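You operate a simulated robot arm through the tools that you are given. There is no shell and no other tool. Be economical: measure what you need, move in short steps, check, and stop when the job is done.

You run a simulated two-armed robot. Do the job below in one go: nothing can be reset, and whatever is moved stays where it is left.

TASK
Hold the glass bowl on the press table steady with one hand and put the yellow paper ball in it with the other.

The check looks at the end state, three seconds after you hand in, the way a careful person would. Anything else that was tipped, shoved, dropped, spilled or broken makes it a failure.

THE ROBOT
Two 6-joint arms with two-finger parallel grippers on one trunk, on a base that drives. Base frame: it is fixed to the floor where the robot stands at the start and does not move with it; the origin is under the middle of the robot, x ahead of it, y to its left, z up. Lengths are in cm, angles in rad, forces in N, time in s.
The left shoulder is at the start at [6, 18.7, 107.2], the right one opposite. With the tool pointing down near the work surface each hand reaches from about 24 to 62 cm from the robot's upright axis, wherever it stands, measured 20 degrees to its own side. Places, roughly: glass bowl [-25, -300, 75]. Payload 1.57 kg a hand.
The TCP of each hand is the grasp point between the finger pads, 3 cm short of the fingertips. In the tool frame z runs along the fingers and y along their closing line. Largest opening 11 cm; finger width 2.4, thickness 1.2; the body of the gripper, 4.8 by 11.2 cm, starts 7.8 cm behind the TCP.
Orientation is that of the tool frame in the base frame, as [roll, pitch, yaw] about the fixed x, y, z axes, in that order (R = Rz(yaw) Ry(pitch) Rx(roll)). With the fingers straight down and closing along the base's y, the tool's x points along the base's -x, its y along +y and its z along -z.

THE INTERFACE
- The arms move only by the tool step_arm. It takes "left_moves", "right_moves" or both (then of equal length, played together; a hand with none holds still); each is a list of rows, each an object (a shift or turn left out is 0, a gripper value left out holds the last) with "travel": the shift along the tool's x, y, z in units of 40 mm (1.0 is 40 mm), a list of three; "angular": the turn, a rotation vector about the tool's x, y, z in units of 8 degrees (1.0 is 8 degrees), a list of three; "claw": the gripper command, from -1 (shut) to 1 (fully open), values between in proportion. In form: [{"travel": [x, y, z], "angular": [ax, ay, az], "claw": claw}, ...]. A call has 1 to 12 rows; each row shifts and turns the commanded pose from where the row before left it, along the tool's axes as they then stand. A call with a number of a shift or a turn outside -1 to 1 is refused whole. Each row takes 0.2 s and may step no farther than 5 cm and 0.15 rad from the row before; otherwise, or with a gripper value out of range, the whole call is refused. A pose out of reach is approached as far as the arm can. The call stops where the force on the tool passes 40 N (or 10 N more than at its start, if that is more) or the arm is blocked; 0.2 s more then pass. Each finger travels about 15.3 cm/s and halts on what it meets, pressing with about 27 N; the grip force reading is that of the motor and also rises with nothing between the fingers. The clock runs only during rows and for 0.2 s after the last one: add rows that do not move to give the fingers time. The reply holds the time, the measured pose of the TCP, the force on the tool along the base axes, the opening and the grip force, in the units named above and with some noise, with the torque about the TCP (base axes, N m) and any sound that the robot's microphone picked up, and new pictures: "show" is both (left out), scene, wrist or none (wrist: the cameras of the hands that moved).
- Cameras (640 x 400 px; columns grow to the right, rows downward): "scene" is now at [0.93, 1.07, 160.49]; the picture's right is [0.15, -0.99, 0.00], its down [-0.82, -0.12, -0.55] and it looks along [0.55, 0.08, -0.83] (base axes); focal length 259 px, centre (320, 200). "left" rides on the left gripper at [7, -1.6, -14.1] in its tool frame; the picture's right is [0.23, 0.97, 0.00], its down [-0.86, 0.20, -0.48] and it looks along [-0.47, 0.11, 0.88] (tool axes); focal length 222 px, centre (320, 200). "right" rides on the right gripper at [7, 1.6, -14.1] in its tool frame; the picture's right is [-0.23, 0.97, 0.00], its down [-0.86, -0.20, -0.48] and it looks along [-0.47, -0.11, 0.88] (tool axes); focal length 222 px, centre (320, 200).
- raise_lower(by): slides the trunk up (or, below 0, down) by that many cm; the arms and the scene camera ride with it, the base frame stays. It gives what a move gives, with no picture.
- drive_base(legs): drives the robot by 1 to 6 legs, each [ahead, left, turn to the left] in cm, cm and rad, along the robot's own axes; the way and the turn of a leg run together, so that a leg with both is an arc; at most 150 cm and 3.142 rad a leg. The arms and the cameras ride along, it lands a little off, and it stops where it bumps. It gives what a move gives, and a new picture of the scene camera.
- pan_tilt(pan, tilt): turns the head with the scene camera to pan (to the left, within 1.501 rad either way) and tilt (down, from -0.506 to 1.204), counted from straight ahead of the robot. It gives what a move gives, and a new picture of the scene camera.
- point_at(camera, pixels): for up to 12 pixels [column, row] of the newest picture of that camera ("zoom" is the newest enlarged one), the place [x, y, z] in the base frame of the surface seen there, good to about 0.2 cm. It takes no simulated time.
- inspect(camera, box): a new picture of the part [left, top, right, bottom] of that camera's present view, enlarged. It takes no simulated time.
- hand_in(): hands the job in; it is judged then, once.

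Go step by step. Measure first, check grasps and placings, and put right what went wrong. The budget is 80 turns and 260 pictures, counting those below and the enlarged ones. Unless the task says otherwise, let go and move clear before handing in, and close with one line.

The tools are called after "Emit:" as a command line: name --argument value ..., lists and objects as JSON in quotes. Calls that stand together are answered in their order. step_arm: Moves the arms, as the interface text tells. Its arguments: {"type":"object","properties":{"left_moves":{"type":"array"},"right_moves":{"type":"array"},"show":{"type":"string","enum":["both","scene","wrist","none"]}},"required":[]} The other tools are called the same way: raise_lower (by) slides the trunk up or down; drive_base (legs) drives the base; pan_tilt (pan, tilt) turns the head that bears the scene camera; point_at (camera, pixels) gives the place of the surface under pixels of a picture; inspect (camera, box) takes an enlarged picture of a part of a camera's view; hand_in () hands the job in.

At the start:

```text
t: 0.0
left_position: [35.69, 26.56, 99.23]
left_tool_rot: [-3.141, -0.001, 3.141]
left_force: [0.0, -0.3, -0.4]
left_torque: [-0.03, 0.01, -0.03]
left_finger_gap: 11.01
left_finger_force: 0.2
right_position: [33.95, -5.1, 101.17]
right_tool_rot: [-3.141, 0.001, -3.141]
right_force: [-0.2, -0.2, 0.4]
right_torque: [0.0, 0.0, 0.0]
right_finger_gap: 11.0
right_finger_force: 0.0
trunk travel left (down, up): [-70.0, 29.0]
robot x, y, heading: [-0.06, -0.19, -0.003]
head pan, tilt: [0.147, 0.984]
```

scene: 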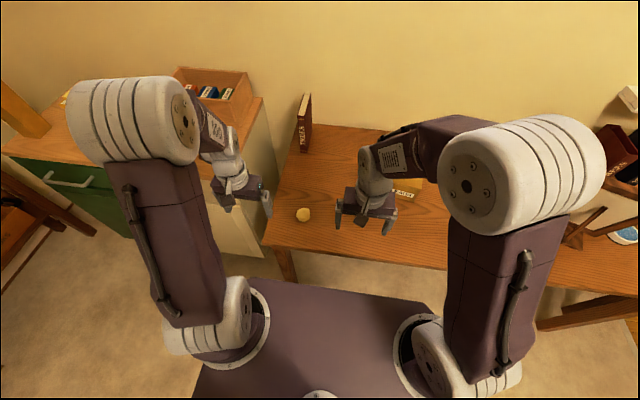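
right: 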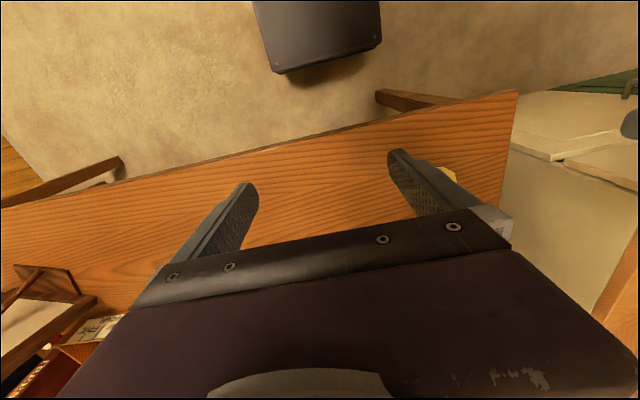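
left: 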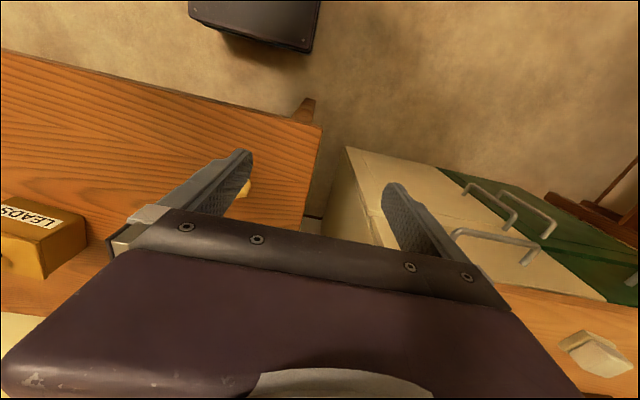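

The scene shows a yellow ball at about (303,214) on the table in front of me. I'll measure it and take an enlarged look.

Emit:
point_at --camera "scene" --pixels '[[303, 214], [303, 208], [297, 214], [309, 214], [268, 243], [320, 240], [405, 190], [305, 140], [325, 130]]'

Emit:
inspect --camera "scene" --box '[240, 80, 460, 260]'

```text
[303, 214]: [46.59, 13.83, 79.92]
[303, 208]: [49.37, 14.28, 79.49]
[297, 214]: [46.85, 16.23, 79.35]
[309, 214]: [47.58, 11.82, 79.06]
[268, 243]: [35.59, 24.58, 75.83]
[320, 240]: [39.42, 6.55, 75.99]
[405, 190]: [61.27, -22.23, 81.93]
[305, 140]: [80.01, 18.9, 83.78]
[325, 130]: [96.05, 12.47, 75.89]
```

```text
2.22 times, centred on (350, 170) of scene
```

zoom: 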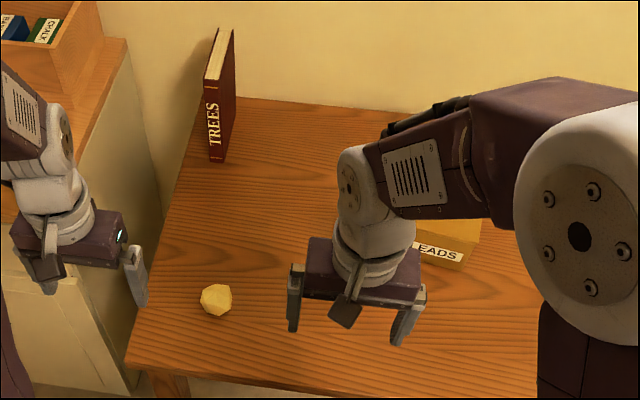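

The ball is about 4.5 cm wide at (48, 14, 78). Before grasping I'll look toward the bowl on my right.

Emit:
pan_tilt --pan -1.5 --tilt 0.4

Emit:
pan_tilt --pan -0.7 --tilt 0.6

```text
t: 1.7
left_position: [35.74, 26.56, 99.19]
left_tool_rot: [3.141, 0.0, 3.141]
left_force: [0.2, 0.0, -0.2]
left_torque: [-0.03, 0.01, 0.01]
left_finger_gap: 10.98
left_finger_force: 0.0
right_position: [33.96, -5.14, 101.16]
right_tool_rot: [3.14, -0.001, -3.141]
right_force: [-0.2, 0.1, 0.4]
right_torque: [0.02, 0.01, -0.01]
right_finger_gap: 11.03
right_finger_force: 0.0
trunk travel left (down, up): [-70.0, 29.0]
robot x, y, heading: [0.14, 0.0, -0.001]
head pan, tilt: [-1.499, 0.4]
```

scene: 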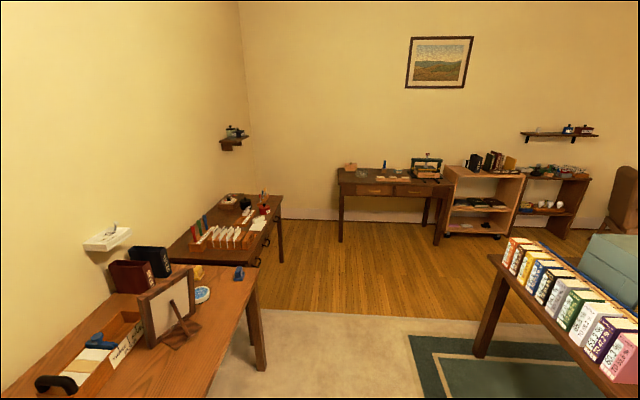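

```text
t: 2.8
left_position: [35.6, 26.48, 98.96]
left_tool_rot: [-3.142, 0.0, -3.141]
left_force: [-0.9, 0.2, -0.1]
left_torque: [0.03, 0.05, 0.01]
left_finger_gap: 11.0
left_finger_force: 0.0
right_position: [33.98, -5.11, 101.11]
right_tool_rot: [3.141, 0.0, 3.141]
right_force: [-0.7, -0.1, -0.3]
right_torque: [-0.01, 0.01, 0.0]
right_finger_gap: 11.0
right_finger_force: 0.0
trunk travel left (down, up): [-70.0, 29.0]
robot x, y, heading: [-0.27, 0.04, 0.005]
head pan, tilt: [-0.7, 0.6]
```

scene: 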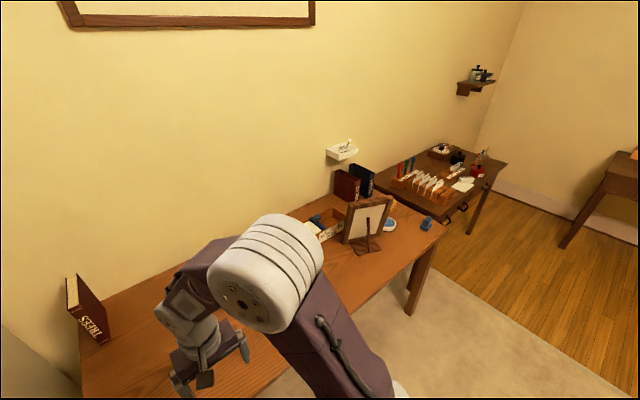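

Press table is across the room behind the right side (press at (425,165) in the first view). First I grab the ball with the left hand: move above it.

Emit:
step_arm --left_moves '[{"travel": [-0.61, -0.63, 0.45]}, {"travel": [-0.61, -0.63, 0.45]}, {"travel": [-0.61, -0.63, 0.45]}, {"travel": [-0.61, -0.63, 0.45]}, {"travel": [-0.61, -0.61, 0.45]}, {}]' --show "wrist"

Emit:
pan_tilt --pan 0.147 --tilt 0.984

```text
t: 4.2
left_position: [47.94, 14.02, 90.09]
left_tool_rot: [-3.141, -0.001, 3.141]
left_force: [-0.1, -0.5, -0.3]
left_torque: [-0.01, -0.04, -0.02]
left_finger_gap: 11.01
left_finger_force: 0.1
right_position: [33.93, -5.09, 101.14]
right_tool_rot: [-3.14, 0.0, -3.14]
right_force: [-0.8, -0.4, -0.3]
right_torque: [-0.01, 0.02, -0.01]
right_finger_gap: 11.0
right_finger_force: 0.1
trunk travel left (down, up): [-70.0, 29.0]
robot x, y, heading: [0.66, -0.27, 0.005]
head pan, tilt: [-0.7, 0.6]
```

left: 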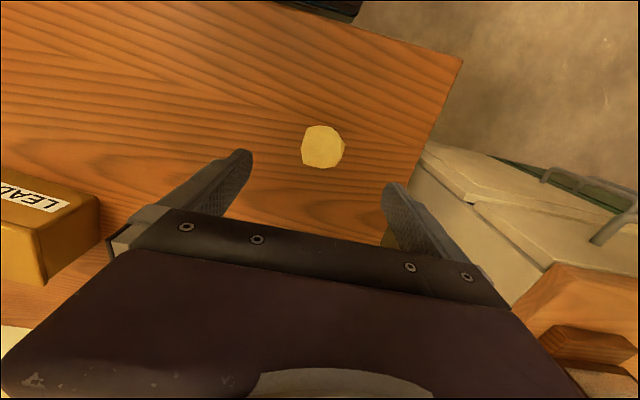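

```text
t: 5.4
left_position: [47.9, 13.81, 89.99]
left_tool_rot: [3.14, 0.0, -3.141]
left_force: [0.2, 0.4, -1.2]
left_torque: [0.01, -0.02, -0.01]
left_finger_gap: 10.98
left_finger_force: 0.0
right_position: [34.01, -5.05, 101.06]
right_tool_rot: [3.141, 0.001, -3.141]
right_force: [0.4, 0.0, 0.2]
right_torque: [0.0, 0.0, -0.04]
right_finger_gap: 11.0
right_finger_force: 0.0
trunk travel left (down, up): [-70.0, 29.0]
robot x, y, heading: [0.33, 0.6, -0.002]
head pan, tilt: [0.147, 0.984]
```

scene: 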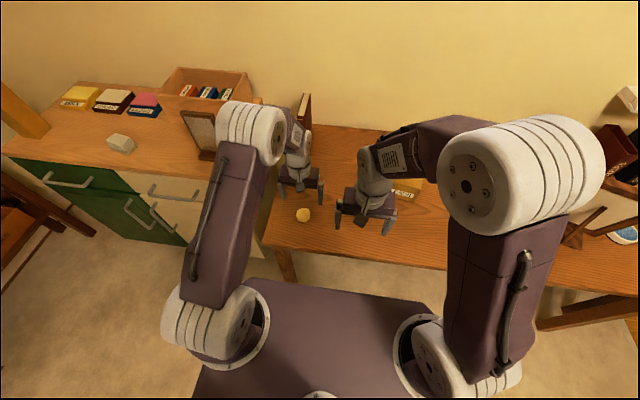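

Emit:
point_at --camera "left" --pixels '[[322, 147], [303, 147], [342, 147], [322, 128], [322, 165], [322, 200]]'

```text
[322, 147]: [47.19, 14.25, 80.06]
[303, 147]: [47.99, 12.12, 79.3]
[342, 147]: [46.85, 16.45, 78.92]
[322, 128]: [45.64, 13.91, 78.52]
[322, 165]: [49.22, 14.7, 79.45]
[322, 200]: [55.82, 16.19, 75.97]
```

Ball centre is at about (47.6, 14.3). Descend straight to z≈79.5 and close gently.

Emit:
step_arm --left_moves '[{"travel": [0.05, 0.1, 0.9]}, {"travel": [0, 0, 0.9]}, {"travel": [0, 0, 0.84]}, {}, {"claw": 0.0}, {"claw": -0.2}, {"claw": -0.3}, {}, {}]'

```text
t: 7.4
left_position: [47.57, 14.47, 79.6]
left_tool_rot: [3.14, -0.001, -3.141]
left_force: [-0.1, -1.0, 0.1]
left_torque: [0.01, -0.01, 0.0]
left_finger_gap: 4.8
left_finger_force: 26.8
right_position: [33.98, -4.94, 101.19]
right_tool_rot: [-3.141, 0.0, -3.141]
right_force: [0.4, 0.1, 0.1]
right_torque: [0.01, 0.02, 0.02]
right_finger_gap: 11.0
right_finger_force: 0.0
trunk travel left (down, up): [-70.0, 29.0]
robot x, y, heading: [0.3, -0.11, -0.001]
head pan, tilt: [0.147, 0.984]
```

scene: 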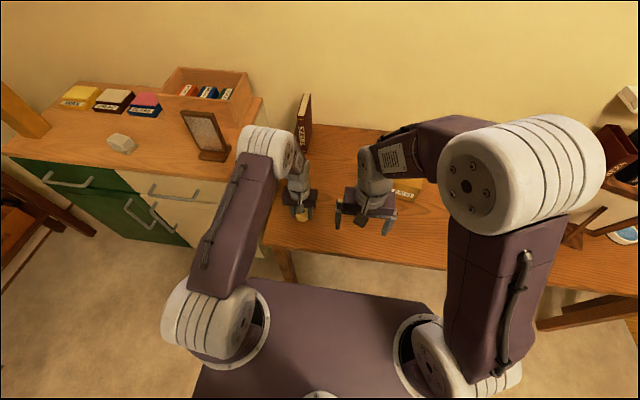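
left: 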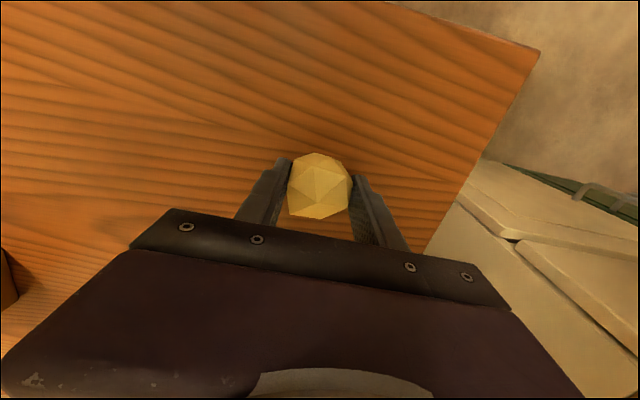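

Gap 4.8 with the ball seen between the fingers at (320,185): it is held. Lift and draw back.

Emit:
step_arm --left_moves '[{"travel": [0, 0, -0.5]}, {"travel": [0, 0, -0.9]}, {"travel": [0, 0, -1]}, {"travel": [0, 0, -1]}, {"travel": [0, 0, -1]}, {"travel": [0, 0, -1]}, {"travel": [0.8, 0.5, 0]}, {"travel": [0.9, 0.5, 0]}, {"travel": [0.9, 0.5, 0]}, {}]' --show "wrist"

Emit:
pan_tilt --pan -1.5 --tilt 0.4

Emit:
inspect --camera "scene" --box '[320, 140, 480, 240]'

Emit:
point_at --camera "scene" --pixels '[[490, 255], [470, 365], [345, 185], [440, 182], [265, 370], [340, 240], [430, 245], [600, 220], [590, 390]]'

```text
t: 9.6
left_position: [37.36, 20.54, 101.05]
left_tool_rot: [3.141, 0.001, 3.14]
left_force: [-0.5, 0.5, -0.2]
left_torque: [0.01, 0.05, 0.0]
left_finger_gap: 4.8
left_finger_force: 26.9
right_position: [33.96, -5.17, 101.17]
right_tool_rot: [3.141, -0.001, 3.141]
right_force: [-0.2, 0.8, 0.1]
right_torque: [0.0, -0.01, -0.02]
right_finger_gap: 11.01
right_finger_force: 0.1
trunk travel left (down, up): [-70.0, 29.0]
robot x, y, heading: [0.0, -0.08, -0.003]
head pan, tilt: [0.147, 0.984]
```

left: 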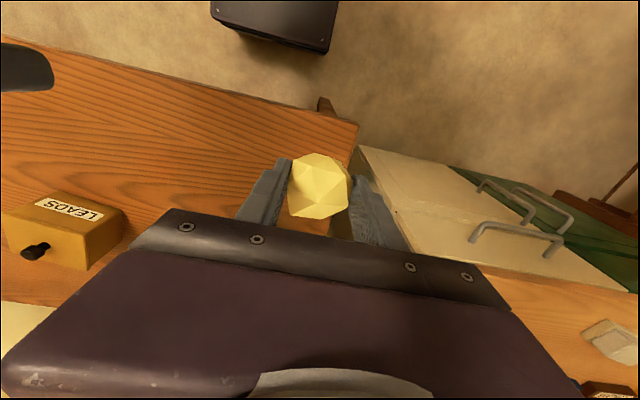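

```text
t: 11.3
left_position: [37.36, 20.69, 101.07]
left_tool_rot: [3.141, 0.0, -3.141]
left_force: [-1.0, -0.2, -0.7]
left_torque: [-0.01, 0.02, -0.01]
left_finger_gap: 4.79
left_finger_force: 27.2
right_position: [33.98, -5.13, 101.0]
right_tool_rot: [-3.141, 0.001, -3.141]
right_force: [0.5, -0.6, 1.1]
right_torque: [0.0, -0.04, 0.02]
right_finger_gap: 11.01
right_finger_force: 0.0
trunk travel left (down, up): [-70.0, 29.0]
robot x, y, heading: [-0.03, 0.18, -0.001]
head pan, tilt: [-1.499, 0.4]
```

scene: 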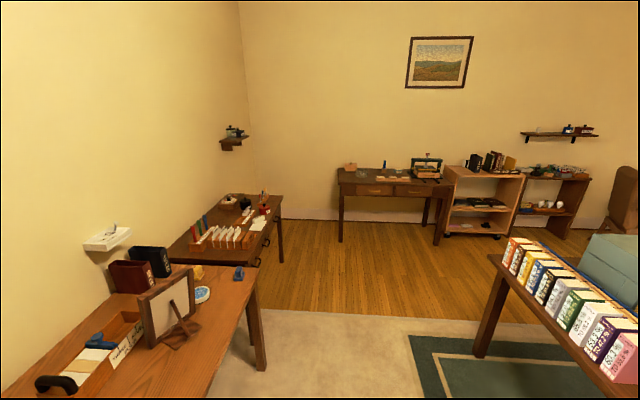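

```text
4.00 times, centred on (400, 190) of scene
```

zoom: 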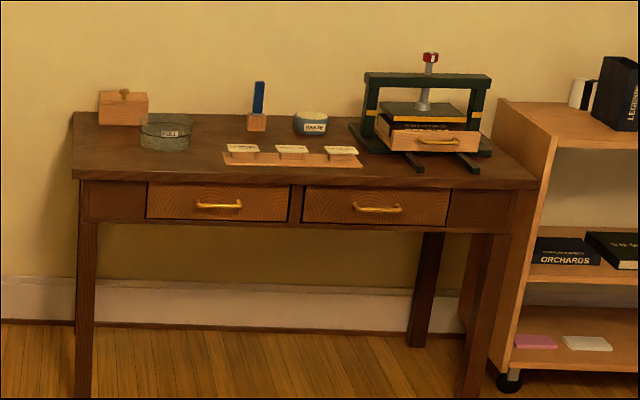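

```text
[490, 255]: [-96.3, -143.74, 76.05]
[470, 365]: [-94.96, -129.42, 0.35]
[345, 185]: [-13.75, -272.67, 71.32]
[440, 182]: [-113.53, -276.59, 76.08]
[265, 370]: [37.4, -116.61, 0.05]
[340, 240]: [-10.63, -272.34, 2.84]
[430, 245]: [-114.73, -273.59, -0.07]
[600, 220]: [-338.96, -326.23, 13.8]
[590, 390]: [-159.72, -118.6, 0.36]
```

The glass bowl is at zoom (165,132) on the press table. Measure it and its neighbours.

Emit:
point_at --camera "zoom" --pixels '[[165, 146], [140, 140], [190, 140], [125, 105], [245, 155], [260, 125], [310, 122], [80, 175], [200, 178], [170, 133]]'

```text
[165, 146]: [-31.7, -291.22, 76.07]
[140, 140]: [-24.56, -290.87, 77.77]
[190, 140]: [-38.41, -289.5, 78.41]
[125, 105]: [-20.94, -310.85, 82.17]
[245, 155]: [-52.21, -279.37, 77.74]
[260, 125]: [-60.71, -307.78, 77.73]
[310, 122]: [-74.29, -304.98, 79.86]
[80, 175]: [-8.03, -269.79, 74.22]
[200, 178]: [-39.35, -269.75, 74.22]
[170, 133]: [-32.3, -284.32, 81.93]
```

Bowl is around (-31, -291), rim z≈82, about 14 cm across. Back away and turn right toward it.

Emit:
drive_base --legs '[[-30, 0, 0], [0, 0, -1.571]]'

Emit:
pan_tilt --pan 0 --tilt 0.6

```text
t: 17.2
left_position: [-9.53, -37.67, 100.92]
left_tool_rot: [-3.141, 0.0, 1.553]
left_force: [0.4, -0.4, -0.4]
left_torque: [-0.04, 0.0, 0.01]
left_finger_gap: 4.75
left_finger_force: 27.0
right_position: [-35.08, -33.81, 101.15]
right_tool_rot: [-3.141, 0.0, 1.555]
right_force: [-0.8, -0.4, 0.1]
right_torque: [-0.01, -0.01, -0.04]
right_finger_gap: 11.01
right_finger_force: 0.0
trunk travel left (down, up): [-70.0, 29.0]
robot x, y, heading: [-29.38, -0.22, -1.587]
head pan, tilt: [-1.499, 0.4]
```

scene: 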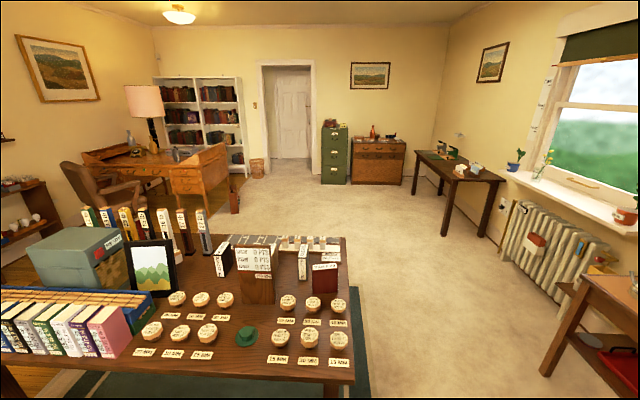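

```text
t: 18.8
left_position: [-9.43, -37.76, 100.94]
left_tool_rot: [3.141, 0.0, 1.555]
left_force: [-0.4, 0.3, -0.8]
left_torque: [-0.01, -0.01, 0.0]
left_finger_gap: 4.73
left_finger_force: 26.8
right_position: [-35.08, -33.95, 101.14]
right_tool_rot: [-3.141, 0.0, 1.555]
right_force: [0.4, -0.2, -0.3]
right_torque: [0.0, 0.0, -0.01]
right_finger_gap: 11.01
right_finger_force: 0.1
trunk travel left (down, up): [-70.0, 29.0]
robot x, y, heading: [-29.66, 0.09, -1.587]
head pan, tilt: [0.0, 0.6]
```

scene: 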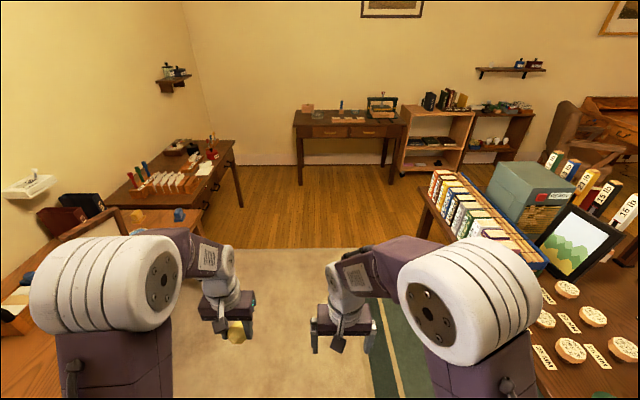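

Corridor is clear ahead; check its edges before driving.

Emit:
point_at --camera "scene" --pixels '[[204, 208], [233, 148], [242, 205], [416, 180], [435, 225], [180, 215], [296, 140], [300, 183], [450, 235]]'

```text
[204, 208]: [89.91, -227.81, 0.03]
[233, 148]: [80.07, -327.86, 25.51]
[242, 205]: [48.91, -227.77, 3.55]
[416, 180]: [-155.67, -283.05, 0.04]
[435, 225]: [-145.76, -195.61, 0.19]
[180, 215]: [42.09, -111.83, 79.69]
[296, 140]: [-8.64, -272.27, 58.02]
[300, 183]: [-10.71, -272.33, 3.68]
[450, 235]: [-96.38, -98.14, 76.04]
```

Corridor spans x −96 to +42; drive straight on, stopping short of the table.

Emit:
drive_base --legs '[[0, 0, 0.016], [130, 0, 0], [75, 0, 0]]'

Emit:
pan_tilt --pan 0 --tilt 0.9

```text
t: 29.5
left_position: [-9.62, -246.0, 101.02]
left_tool_rot: [3.141, 0.0, 1.569]
left_force: [-0.1, 0.4, -0.9]
left_torque: [0.01, -0.04, -0.02]
left_finger_gap: 4.76
left_finger_force: 26.6
right_position: [-35.37, -242.55, 101.1]
right_tool_rot: [3.141, -0.001, 1.566]
right_force: [-0.7, -1.1, 0.0]
right_torque: [0.01, 0.02, 0.0]
right_finger_gap: 11.0
right_finger_force: 0.1
trunk travel left (down, up): [-70.0, 29.0]
robot x, y, heading: [-30.14, -208.57, -1.575]
head pan, tilt: [0.0, 0.6]
```

scene: 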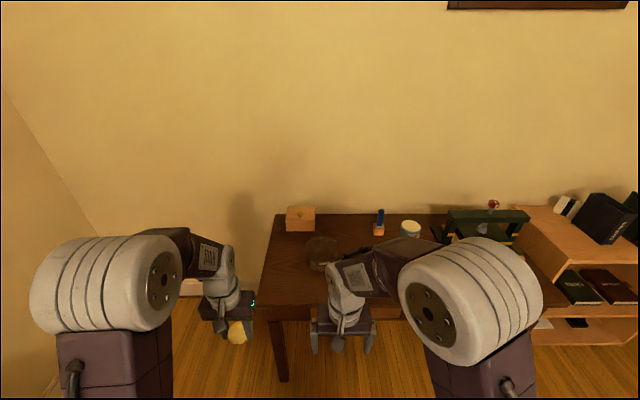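

```text
t: 30.3
left_position: [-9.64, -246.09, 101.03]
left_tool_rot: [3.141, 0.0, 1.567]
left_force: [1.2, 0.2, 0.0]
left_torque: [0.02, 0.0, 0.01]
left_finger_gap: 4.72
left_finger_force: 26.7
right_position: [-35.23, -242.55, 101.05]
right_tool_rot: [3.142, 0.001, 1.567]
right_force: [-0.6, -0.1, 0.3]
right_torque: [0.01, -0.01, 0.01]
right_finger_gap: 11.01
right_finger_force: 0.1
trunk travel left (down, up): [-70.0, 29.0]
robot x, y, heading: [-29.99, -208.62, -1.573]
head pan, tilt: [0.0, 0.901]
```

scene: 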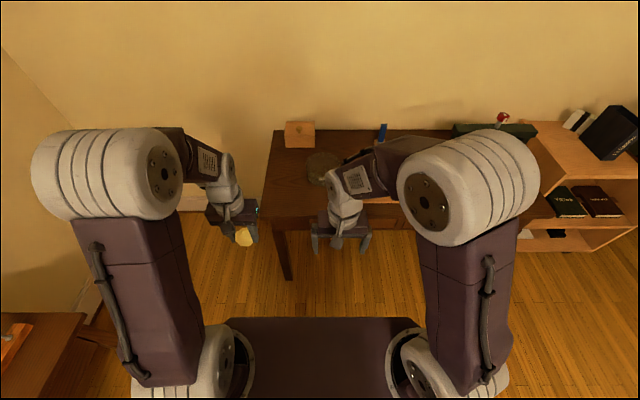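

The base's front edge shows at (320,320) and the bowl at (322,167), partly hidden by the right hand. Measure both and enlarge.

Emit:
inspect --camera "scene" --box '[260, 110, 400, 210]'

Emit:
point_at --camera "scene" --pixels '[[320, 320], [320, 168], [320, 183], [308, 168], [335, 160], [322, 153], [290, 205]]'

```text
4.00 times, centred on (330, 160) of scene
```

zoom: 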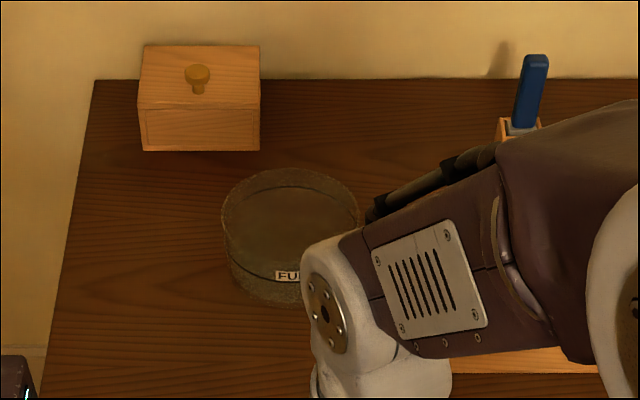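

```text
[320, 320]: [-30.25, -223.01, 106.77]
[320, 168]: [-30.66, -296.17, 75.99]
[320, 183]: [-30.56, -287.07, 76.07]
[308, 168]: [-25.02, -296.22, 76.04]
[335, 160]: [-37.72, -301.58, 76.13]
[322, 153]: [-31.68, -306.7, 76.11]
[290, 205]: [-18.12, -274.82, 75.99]
```

Shift the right hand aside to reveal the bowl, and use its camera to see the base front.

Emit:
step_arm --right_moves '[{"travel": [0, -1, -0.5]}, {"travel": [0, -1, -0.5]}, {"travel": [0, -1, 0]}, {}]'

Emit:
inspect --camera "scene" --box '[260, 110, 400, 210]'

```text
t: 31.3
left_position: [-9.61, -246.0, 101.19]
left_tool_rot: [-3.141, -0.001, 1.567]
left_force: [0.4, 0.5, -0.9]
left_torque: [-0.03, 0.03, -0.01]
left_finger_gap: 4.72
left_finger_force: 26.9
right_position: [-47.2, -242.63, 105.29]
right_tool_rot: [-3.14, 0.0, 1.566]
right_force: [0.1, 0.2, -0.2]
right_torque: [-0.05, 0.02, 0.01]
right_finger_gap: 10.99
right_finger_force: 0.0
trunk travel left (down, up): [-70.0, 29.0]
robot x, y, heading: [-30.3, -208.29, -1.573]
head pan, tilt: [0.0, 0.901]
```

scene: 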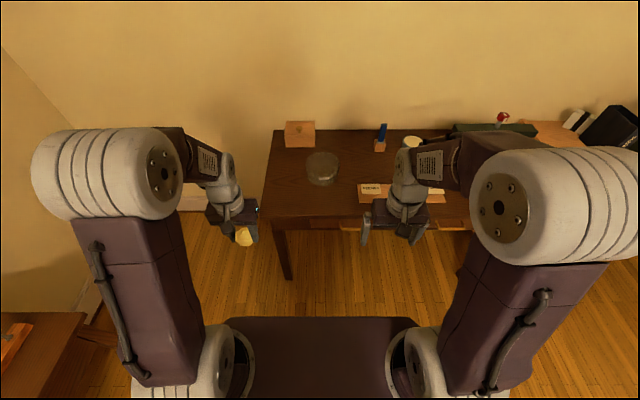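
right: 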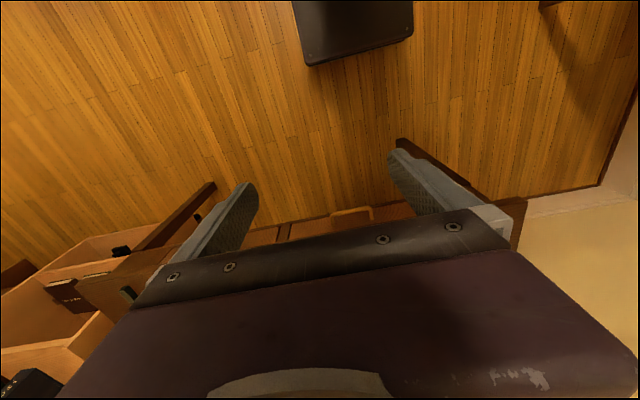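

```text
4.00 times, centred on (330, 160) of scene
```

zoom: 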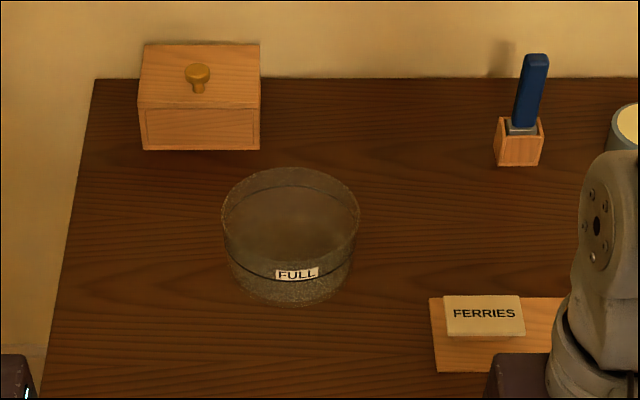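

The bowl carries a line and "FULL" label; it may hold something. Measure rim, interior and the base front.

Emit:
point_at --camera "zoom" --pixels '[[222, 215], [360, 215], [290, 168], [290, 172], [290, 262], [290, 303], [290, 215], [297, 275], [290, 245], [290, 190], [240, 215], [340, 215]]'

Emit:
point_at --camera "right" --pixels '[[350, 60], [310, 66], [410, 35], [352, 64]]'

```text
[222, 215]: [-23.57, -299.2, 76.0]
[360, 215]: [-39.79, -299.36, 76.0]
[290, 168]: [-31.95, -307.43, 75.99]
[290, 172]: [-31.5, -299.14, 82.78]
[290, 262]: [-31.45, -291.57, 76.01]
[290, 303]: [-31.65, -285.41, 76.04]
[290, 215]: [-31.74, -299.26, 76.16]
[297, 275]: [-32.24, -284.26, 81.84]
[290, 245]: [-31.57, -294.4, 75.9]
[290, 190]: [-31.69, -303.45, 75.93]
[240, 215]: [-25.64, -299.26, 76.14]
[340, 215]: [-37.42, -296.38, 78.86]
```

```text
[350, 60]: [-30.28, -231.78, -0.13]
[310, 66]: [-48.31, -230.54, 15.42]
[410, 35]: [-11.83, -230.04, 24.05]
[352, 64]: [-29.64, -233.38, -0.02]
```

Bowl centre ≈ (-31.5, -291.8), rim z≈82.8, radius ≈7.6; base front at y −230 and table leg at −272. I drive 31 cm closer.

Emit:
drive_base --legs '[[31, 0, 0]]'

Emit:
inspect --camera "scene" --box '[240, 140, 400, 240]'

```text
t: 33.4
left_position: [-9.6, -277.37, 101.22]
left_tool_rot: [3.141, -0.001, 1.571]
left_force: [0.5, -0.1, -0.4]
left_torque: [-0.05, 0.0, 0.0]
left_finger_gap: 4.76
left_finger_force: 26.9
right_position: [-47.16, -274.04, 105.42]
right_tool_rot: [3.142, -0.001, 1.572]
right_force: [-0.1, -0.8, 0.2]
right_torque: [0.02, 0.01, 0.04]
right_finger_gap: 11.02
right_finger_force: 0.1
trunk travel left (down, up): [-70.0, 29.0]
robot x, y, heading: [-30.06, -240.01, -1.569]
head pan, tilt: [0.0, 0.901]
```

scene: 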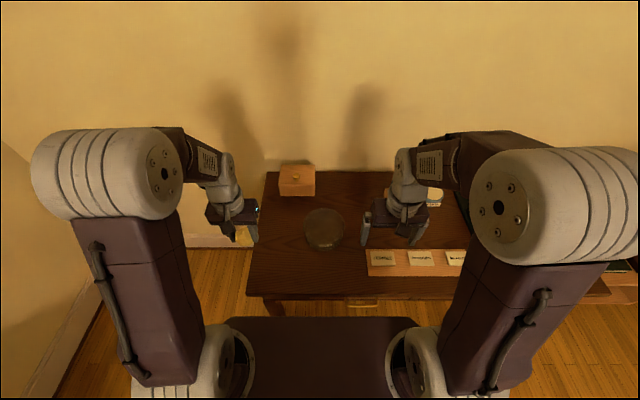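

```text
4.00 times, centred on (320, 190) of scene
```

zoom: 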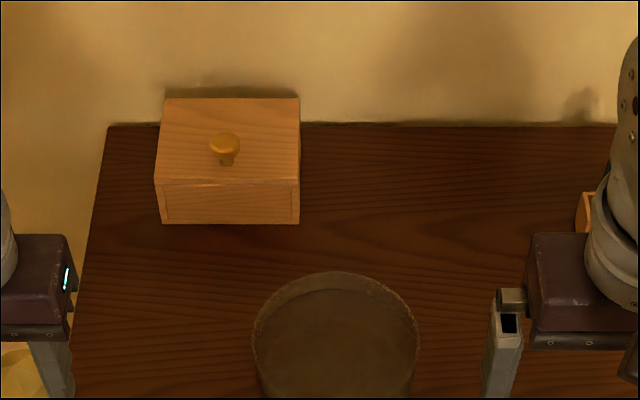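

Get a tight view of the bowl for the rim.

Emit:
inspect --camera "scene" --box '[284, 202, 364, 252]'

```text
8.00 times, centred on (324, 227) of scene
```

zoom: 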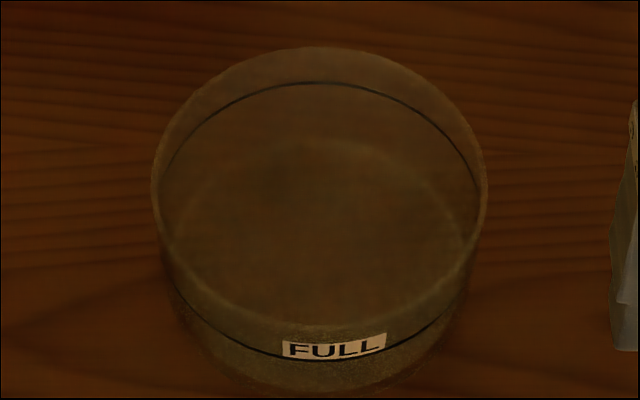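

Emit:
point_at --camera "zoom" --pixels '[[320, 48], [320, 52], [153, 185], [156, 200], [486, 185], [483, 190], [478, 200], [320, 322], [320, 334], [320, 345], [320, 84], [320, 388]]'

```text
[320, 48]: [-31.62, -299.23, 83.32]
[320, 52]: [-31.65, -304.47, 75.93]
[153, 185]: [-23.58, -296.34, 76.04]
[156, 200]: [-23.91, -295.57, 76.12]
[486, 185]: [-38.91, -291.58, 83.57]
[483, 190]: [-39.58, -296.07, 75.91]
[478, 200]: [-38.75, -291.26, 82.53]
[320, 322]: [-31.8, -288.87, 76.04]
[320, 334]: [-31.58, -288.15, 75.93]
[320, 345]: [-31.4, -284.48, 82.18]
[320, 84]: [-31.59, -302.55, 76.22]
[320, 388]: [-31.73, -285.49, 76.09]
```

Rim z≈83.6, centre (-31.7, -291.8), right wall at x≈-38.8. Right hand goes above the right wall with half-open fingers, while the left turns 90° so its body stays narrow beside the right hand.

Emit:
step_arm --right_moves '[{"travel": [-0.742, 0.354, 0.558], "claw": -0.09}, {"travel": [-0.742, 0.354, 0.558]}, {"travel": [-0.742, 0.354, 0.558]}, {"travel": [-0.742, 0.354, 0.558]}, {"travel": [-0.742, 0.354, 0.558]}, {"travel": [-0.742, 0.354, 0.558]}, {}, {}, {}, {}, {}, {}]' --left_moves '[{"angular": [0, 0, 0.9375]}, {"angular": [0, 0, 0.9375]}, {"angular": [0, 0, 0.9375]}, {"angular": [0, 0, 0.9375]}, {"angular": [0, 0, 0.9375]}, {"angular": [0, 0, 0.9375]}, {"angular": [0, 0, 0.9375]}, {"angular": [0, 0, 0.9375]}, {"angular": [0, 0, 0.9375]}, {"angular": [0, 0, 0.9375]}, {"angular": [0, 0, 0.9375]}, {"angular": [0, 0, 0.9375]}]'

Emit:
inspect --camera "scene" --box '[260, 170, 388, 250]'

```text
t: 36.0
left_position: [-9.5, -277.31, 101.03]
left_tool_rot: [3.141, 0.0, -0.003]
left_force: [0.6, 0.5, -1.4]
left_torque: [0.02, -0.01, 0.01]
left_finger_gap: 4.74
left_finger_force: 26.5
right_position: [-38.48, -291.82, 91.9]
right_tool_rot: [3.141, -0.001, 1.572]
right_force: [-1.2, 0.2, 0.5]
right_torque: [0.02, 0.01, -0.01]
right_finger_gap: 4.99
right_finger_force: 0.0
trunk travel left (down, up): [-70.0, 29.0]
robot x, y, heading: [-29.98, -239.72, -1.569]
head pan, tilt: [0.0, 0.901]
```

scene: 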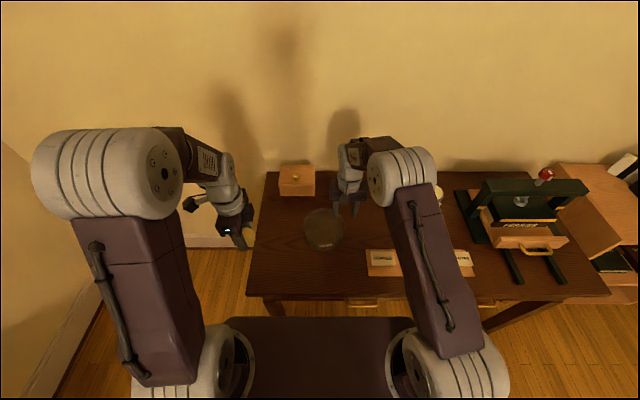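
right: 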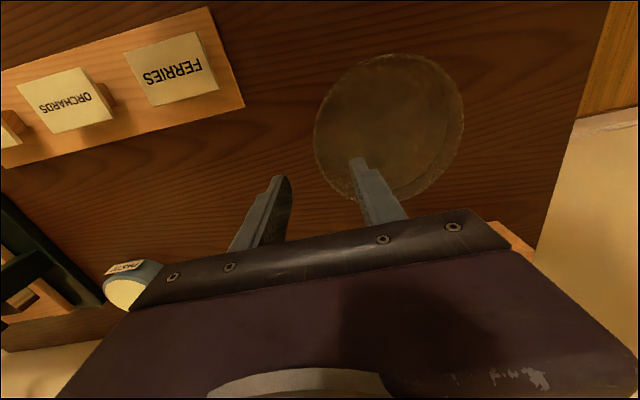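
left: 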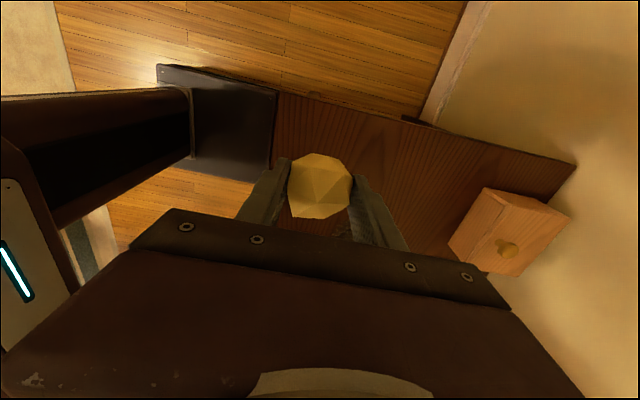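

```text
5.00 times, centred on (324, 210) of scene
```

zoom: 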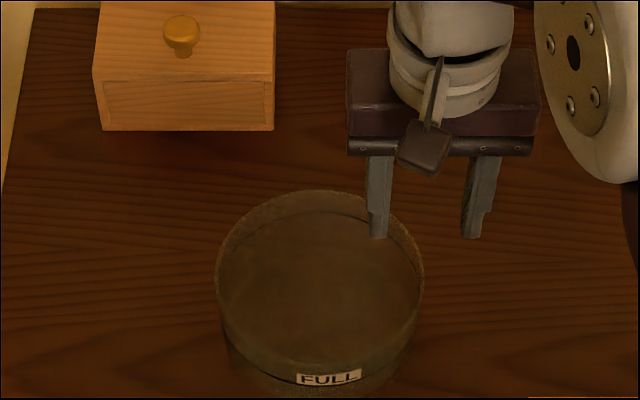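

Fingers straddle the right wall above. Verify the rim with the right wrist camera.

Emit:
point_at --camera "right" --pixels '[[316, 135], [320, 160], [318, 115], [345, 188], [462, 110], [390, 56], [352, 162], [275, 180]]'

Emit:
inspect --camera "right" --box '[280, 40, 480, 220]'

```text
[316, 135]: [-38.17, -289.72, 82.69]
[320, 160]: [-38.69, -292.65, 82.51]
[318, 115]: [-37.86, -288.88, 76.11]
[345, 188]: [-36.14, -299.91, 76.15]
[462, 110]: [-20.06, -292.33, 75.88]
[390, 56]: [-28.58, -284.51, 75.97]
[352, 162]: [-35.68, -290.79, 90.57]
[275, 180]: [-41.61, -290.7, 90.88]
```

```text
2.22 times, centred on (380, 130) of right
```

zoom: 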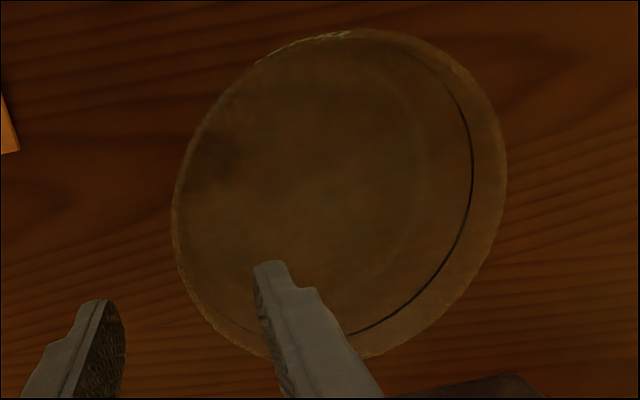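

Wall at x≈-38.7, centred between the fingers (-35.7 / -41.6). Descend so tips are ~4 cm below the rim.

Emit:
step_arm --right_moves '[{"travel": [0, -0.05, 0.7]}, {"travel": [0, 0, 0.7]}, {"travel": [0, 0, 0.5]}, {"travel": [0, 0, 0.4]}, {}]'

Emit:
inspect --camera "scene" --box '[284, 190, 380, 250]'

```text
t: 37.2
left_position: [-9.56, -277.34, 101.12]
left_tool_rot: [3.14, 0.001, 0.002]
left_force: [-0.2, -0.5, 0.2]
left_torque: [0.04, 0.04, 0.02]
left_finger_gap: 4.75
left_finger_force: 27.0
right_position: [-38.68, -291.72, 82.67]
right_tool_rot: [-3.141, 0.001, 1.574]
right_force: [0.2, 0.0, -0.1]
right_torque: [0.01, 0.0, 0.01]
right_finger_gap: 5.02
right_finger_force: 0.0
trunk travel left (down, up): [-70.0, 29.0]
robot x, y, heading: [-30.45, -239.72, -1.57]
head pan, tilt: [0.0, 0.901]
```

scene: 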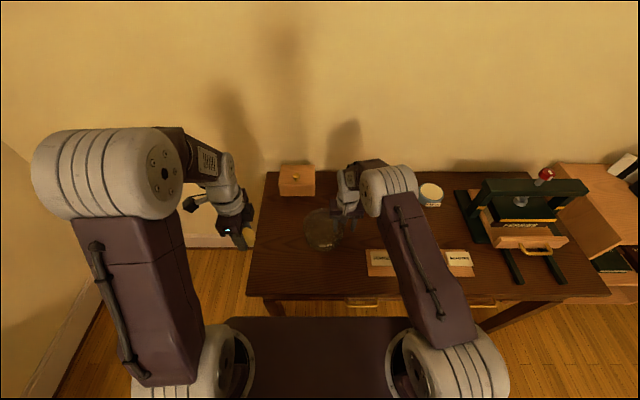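
right: 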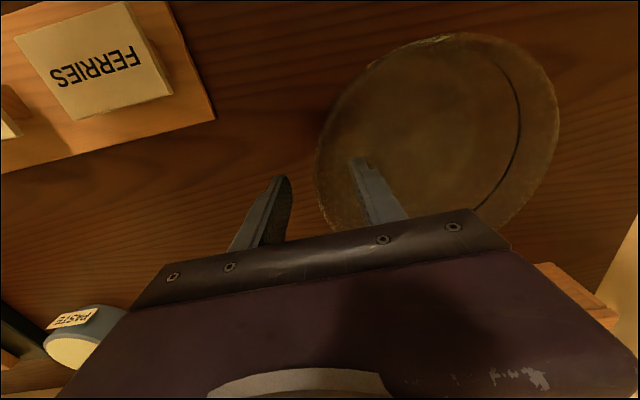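

```text
6.67 times, centred on (332, 220) of scene
```

zoom: 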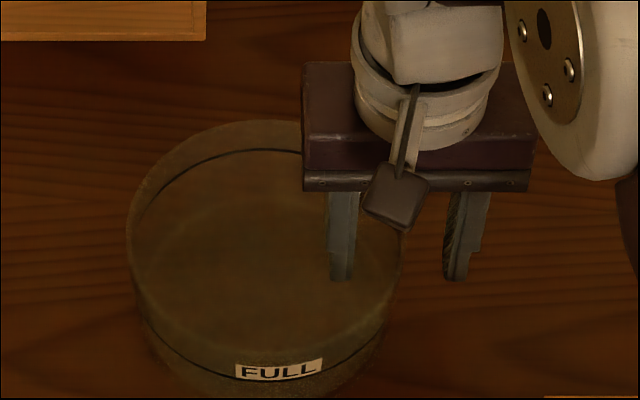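

One finger inside, one outside. Close slowly on the wall.

Emit:
step_arm --right_moves '[{"claw": -0.3}, {"claw": -0.5}, {"claw": -0.65}, {"claw": -0.75}, {"claw": -0.85}, {"claw": -0.92}, {"claw": -0.97}, {}, {}]' --show "wrist"

Emit:
inspect --camera "scene" --box '[284, 190, 380, 250]'

```text
t: 39.2
left_position: [-9.5, -277.38, 101.12]
left_tool_rot: [-3.14, -0.001, 0.0]
left_force: [-0.9, -0.4, -0.8]
left_torque: [-0.01, 0.03, 0.0]
left_finger_gap: 4.77
left_finger_force: 27.2
right_position: [-38.88, -291.84, 82.66]
right_tool_rot: [-3.141, 0.001, 1.572]
right_force: [1.9, -4.3, 4.7]
right_torque: [-0.05, -1.16, -0.54]
right_finger_gap: 0.84
right_finger_force: 27.0
trunk travel left (down, up): [-70.0, 29.0]
robot x, y, heading: [-30.22, -240.04, -1.57]
head pan, tilt: [0.0, 0.901]
```

right: 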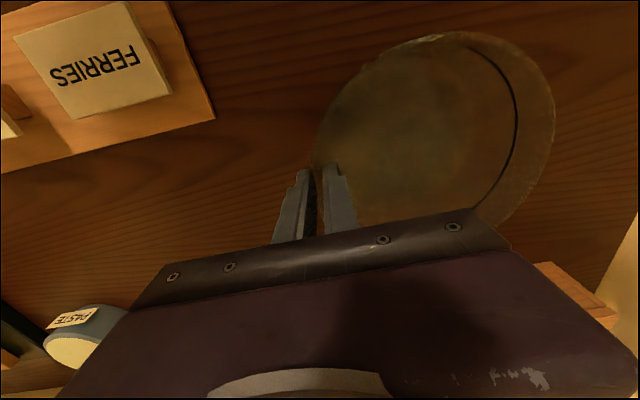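

```text
6.67 times, centred on (332, 220) of scene
```

zoom: 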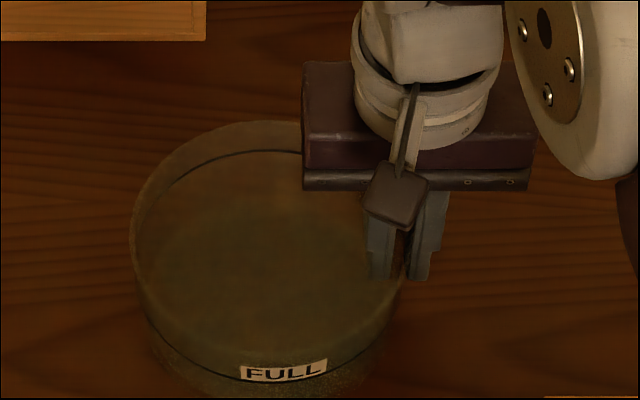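

Bowl wall is gripped (gap 0.84) and the bowl stands upright. Bring the left hand with the ball over the bowl.

Emit:
step_arm --left_moves '[{"travel": [-0.79, 0.6, 0]}, {"travel": [-0.79, 0.6, 0]}, {"travel": [-0.79, 0.6, 0]}, {"travel": [-0.79, 0.6, 0.3]}, {"travel": [-0.79, 0.6, 0.4]}, {"travel": [-0.79, 0.6, 0.5]}, {}]'

Emit:
inspect --camera "scene" --box '[260, 150, 388, 250]'

```text
t: 40.8
left_position: [-28.71, -291.76, 96.28]
left_tool_rot: [3.14, -0.001, 0.002]
left_force: [-0.9, -0.1, -0.1]
left_torque: [-0.01, -0.04, -0.03]
left_finger_gap: 4.75
left_finger_force: 27.4
right_position: [-38.6, -291.72, 82.8]
right_tool_rot: [-3.141, -0.001, 1.571]
right_force: [-1.3, -3.7, 6.8]
right_torque: [0.16, -1.07, -0.49]
right_finger_gap: 0.82
right_finger_force: 26.7
trunk travel left (down, up): [-70.0, 29.0]
robot x, y, heading: [-29.96, -240.17, -1.573]
head pan, tilt: [0.0, 0.901]
```

scene: 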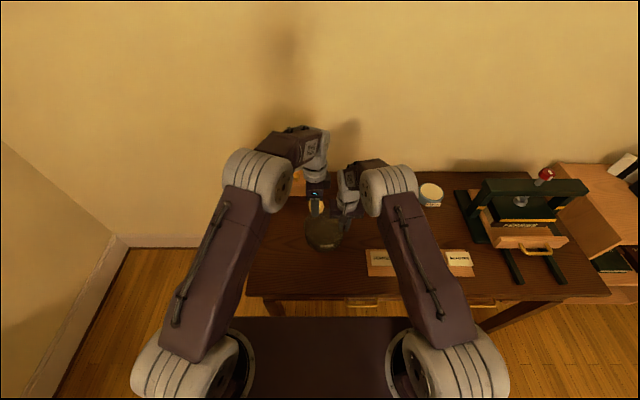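
left: 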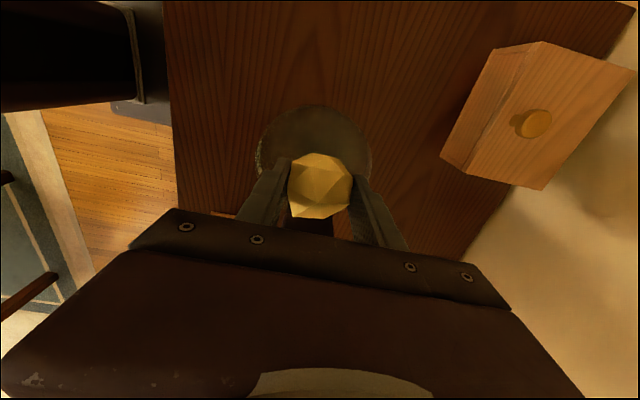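

```text
4.00 times, centred on (324, 200) of scene
```

zoom: 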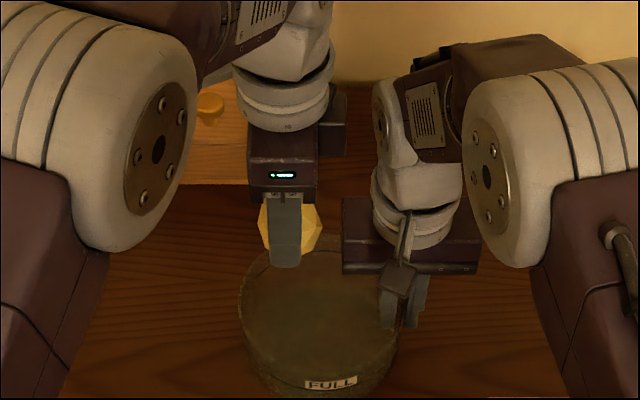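

Ball is over the bowl, hands clear by ~2 cm. Lower it to TCP z≈85.

Emit:
step_arm --left_moves '[{"travel": [0, 0, 0.7]}, {"travel": [0, 0, 0.7]}, {"travel": [0, 0, 0.7]}, {"travel": [0, 0, 0.5]}, {"travel": [0, 0, 0.25]}, {}]'

Emit:
inspect --camera "scene" --box '[272, 170, 384, 256]'

```text
t: 42.2
left_position: [-28.45, -291.69, 84.94]
left_tool_rot: [-3.141, -0.001, 0.002]
left_force: [-0.2, 0.4, -0.5]
left_torque: [0.0, 0.03, -0.01]
left_finger_gap: 4.75
left_finger_force: 26.8
right_position: [-38.62, -291.93, 82.8]
right_tool_rot: [-3.141, 0.0, 1.57]
right_force: [-1.0, -3.3, 5.8]
right_torque: [-0.04, -1.0, -0.52]
right_finger_gap: 0.8
right_finger_force: 27.7
trunk travel left (down, up): [-70.0, 29.0]
robot x, y, heading: [-30.37, -240.27, -1.571]
head pan, tilt: [0.0, 0.901]
```

scene: 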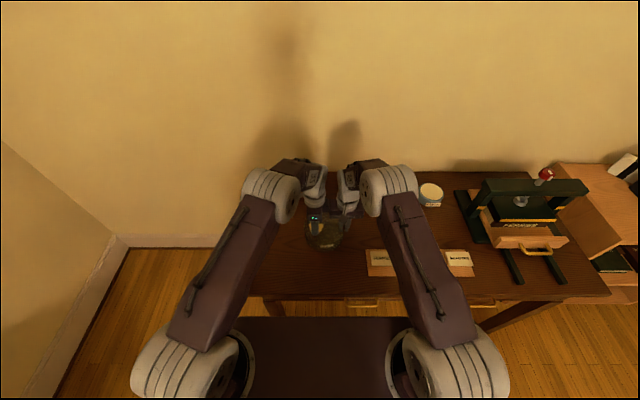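
left: 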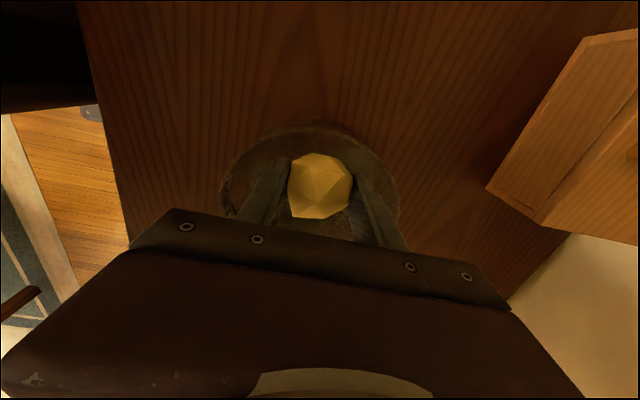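

```text
4.65 times, centred on (328, 213) of scene
```

zoom: 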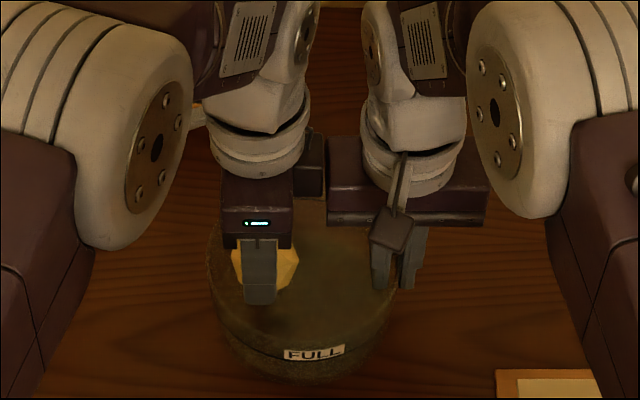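

Ball is inside the outline of the bowl. Lower 1.6 cm more and open gently to ~6.5 cm.

Emit:
step_arm --left_moves '[{"travel": [0, 0, 0.4]}, {}, {"claw": -0.05}, {"claw": 0.1}, {"claw": 0.2}, {}, {}, {}]'

Emit:
inspect --camera "scene" --box '[272, 170, 384, 256]'

```text
t: 44.0
left_position: [-28.51, -291.83, 83.25]
left_tool_rot: [3.141, 0.0, 0.0]
left_force: [0.0, 0.3, -0.2]
left_torque: [0.0, 0.0, 0.01]
left_finger_gap: 6.6
left_finger_force: 0.1
right_position: [-38.74, -291.85, 82.85]
right_tool_rot: [-3.141, -0.001, 1.572]
right_force: [0.1, -4.1, 5.9]
right_torque: [-0.17, -0.98, -0.55]
right_finger_gap: 0.82
right_finger_force: 27.3
trunk travel left (down, up): [-70.0, 29.0]
robot x, y, heading: [-30.36, -240.01, -1.573]
head pan, tilt: [0.0, 0.901]
```

scene: 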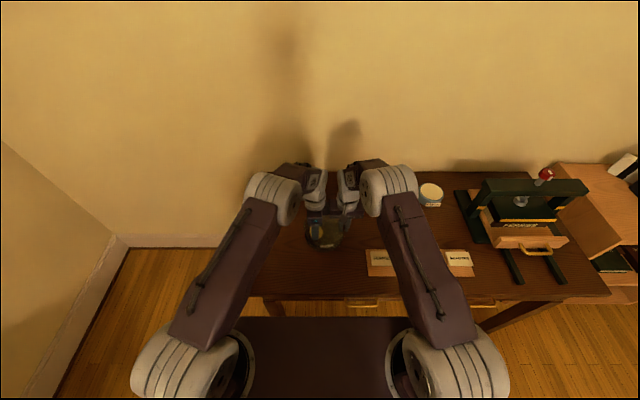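
left: 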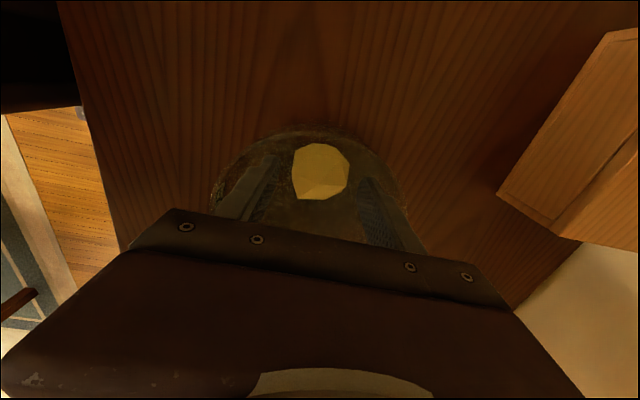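

```text
4.65 times, centred on (328, 213) of scene
```

zoom: 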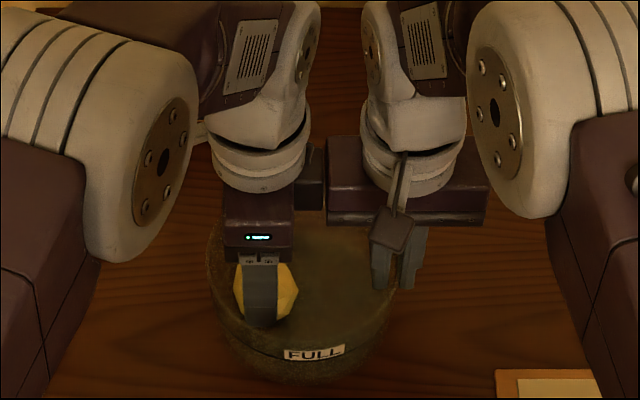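

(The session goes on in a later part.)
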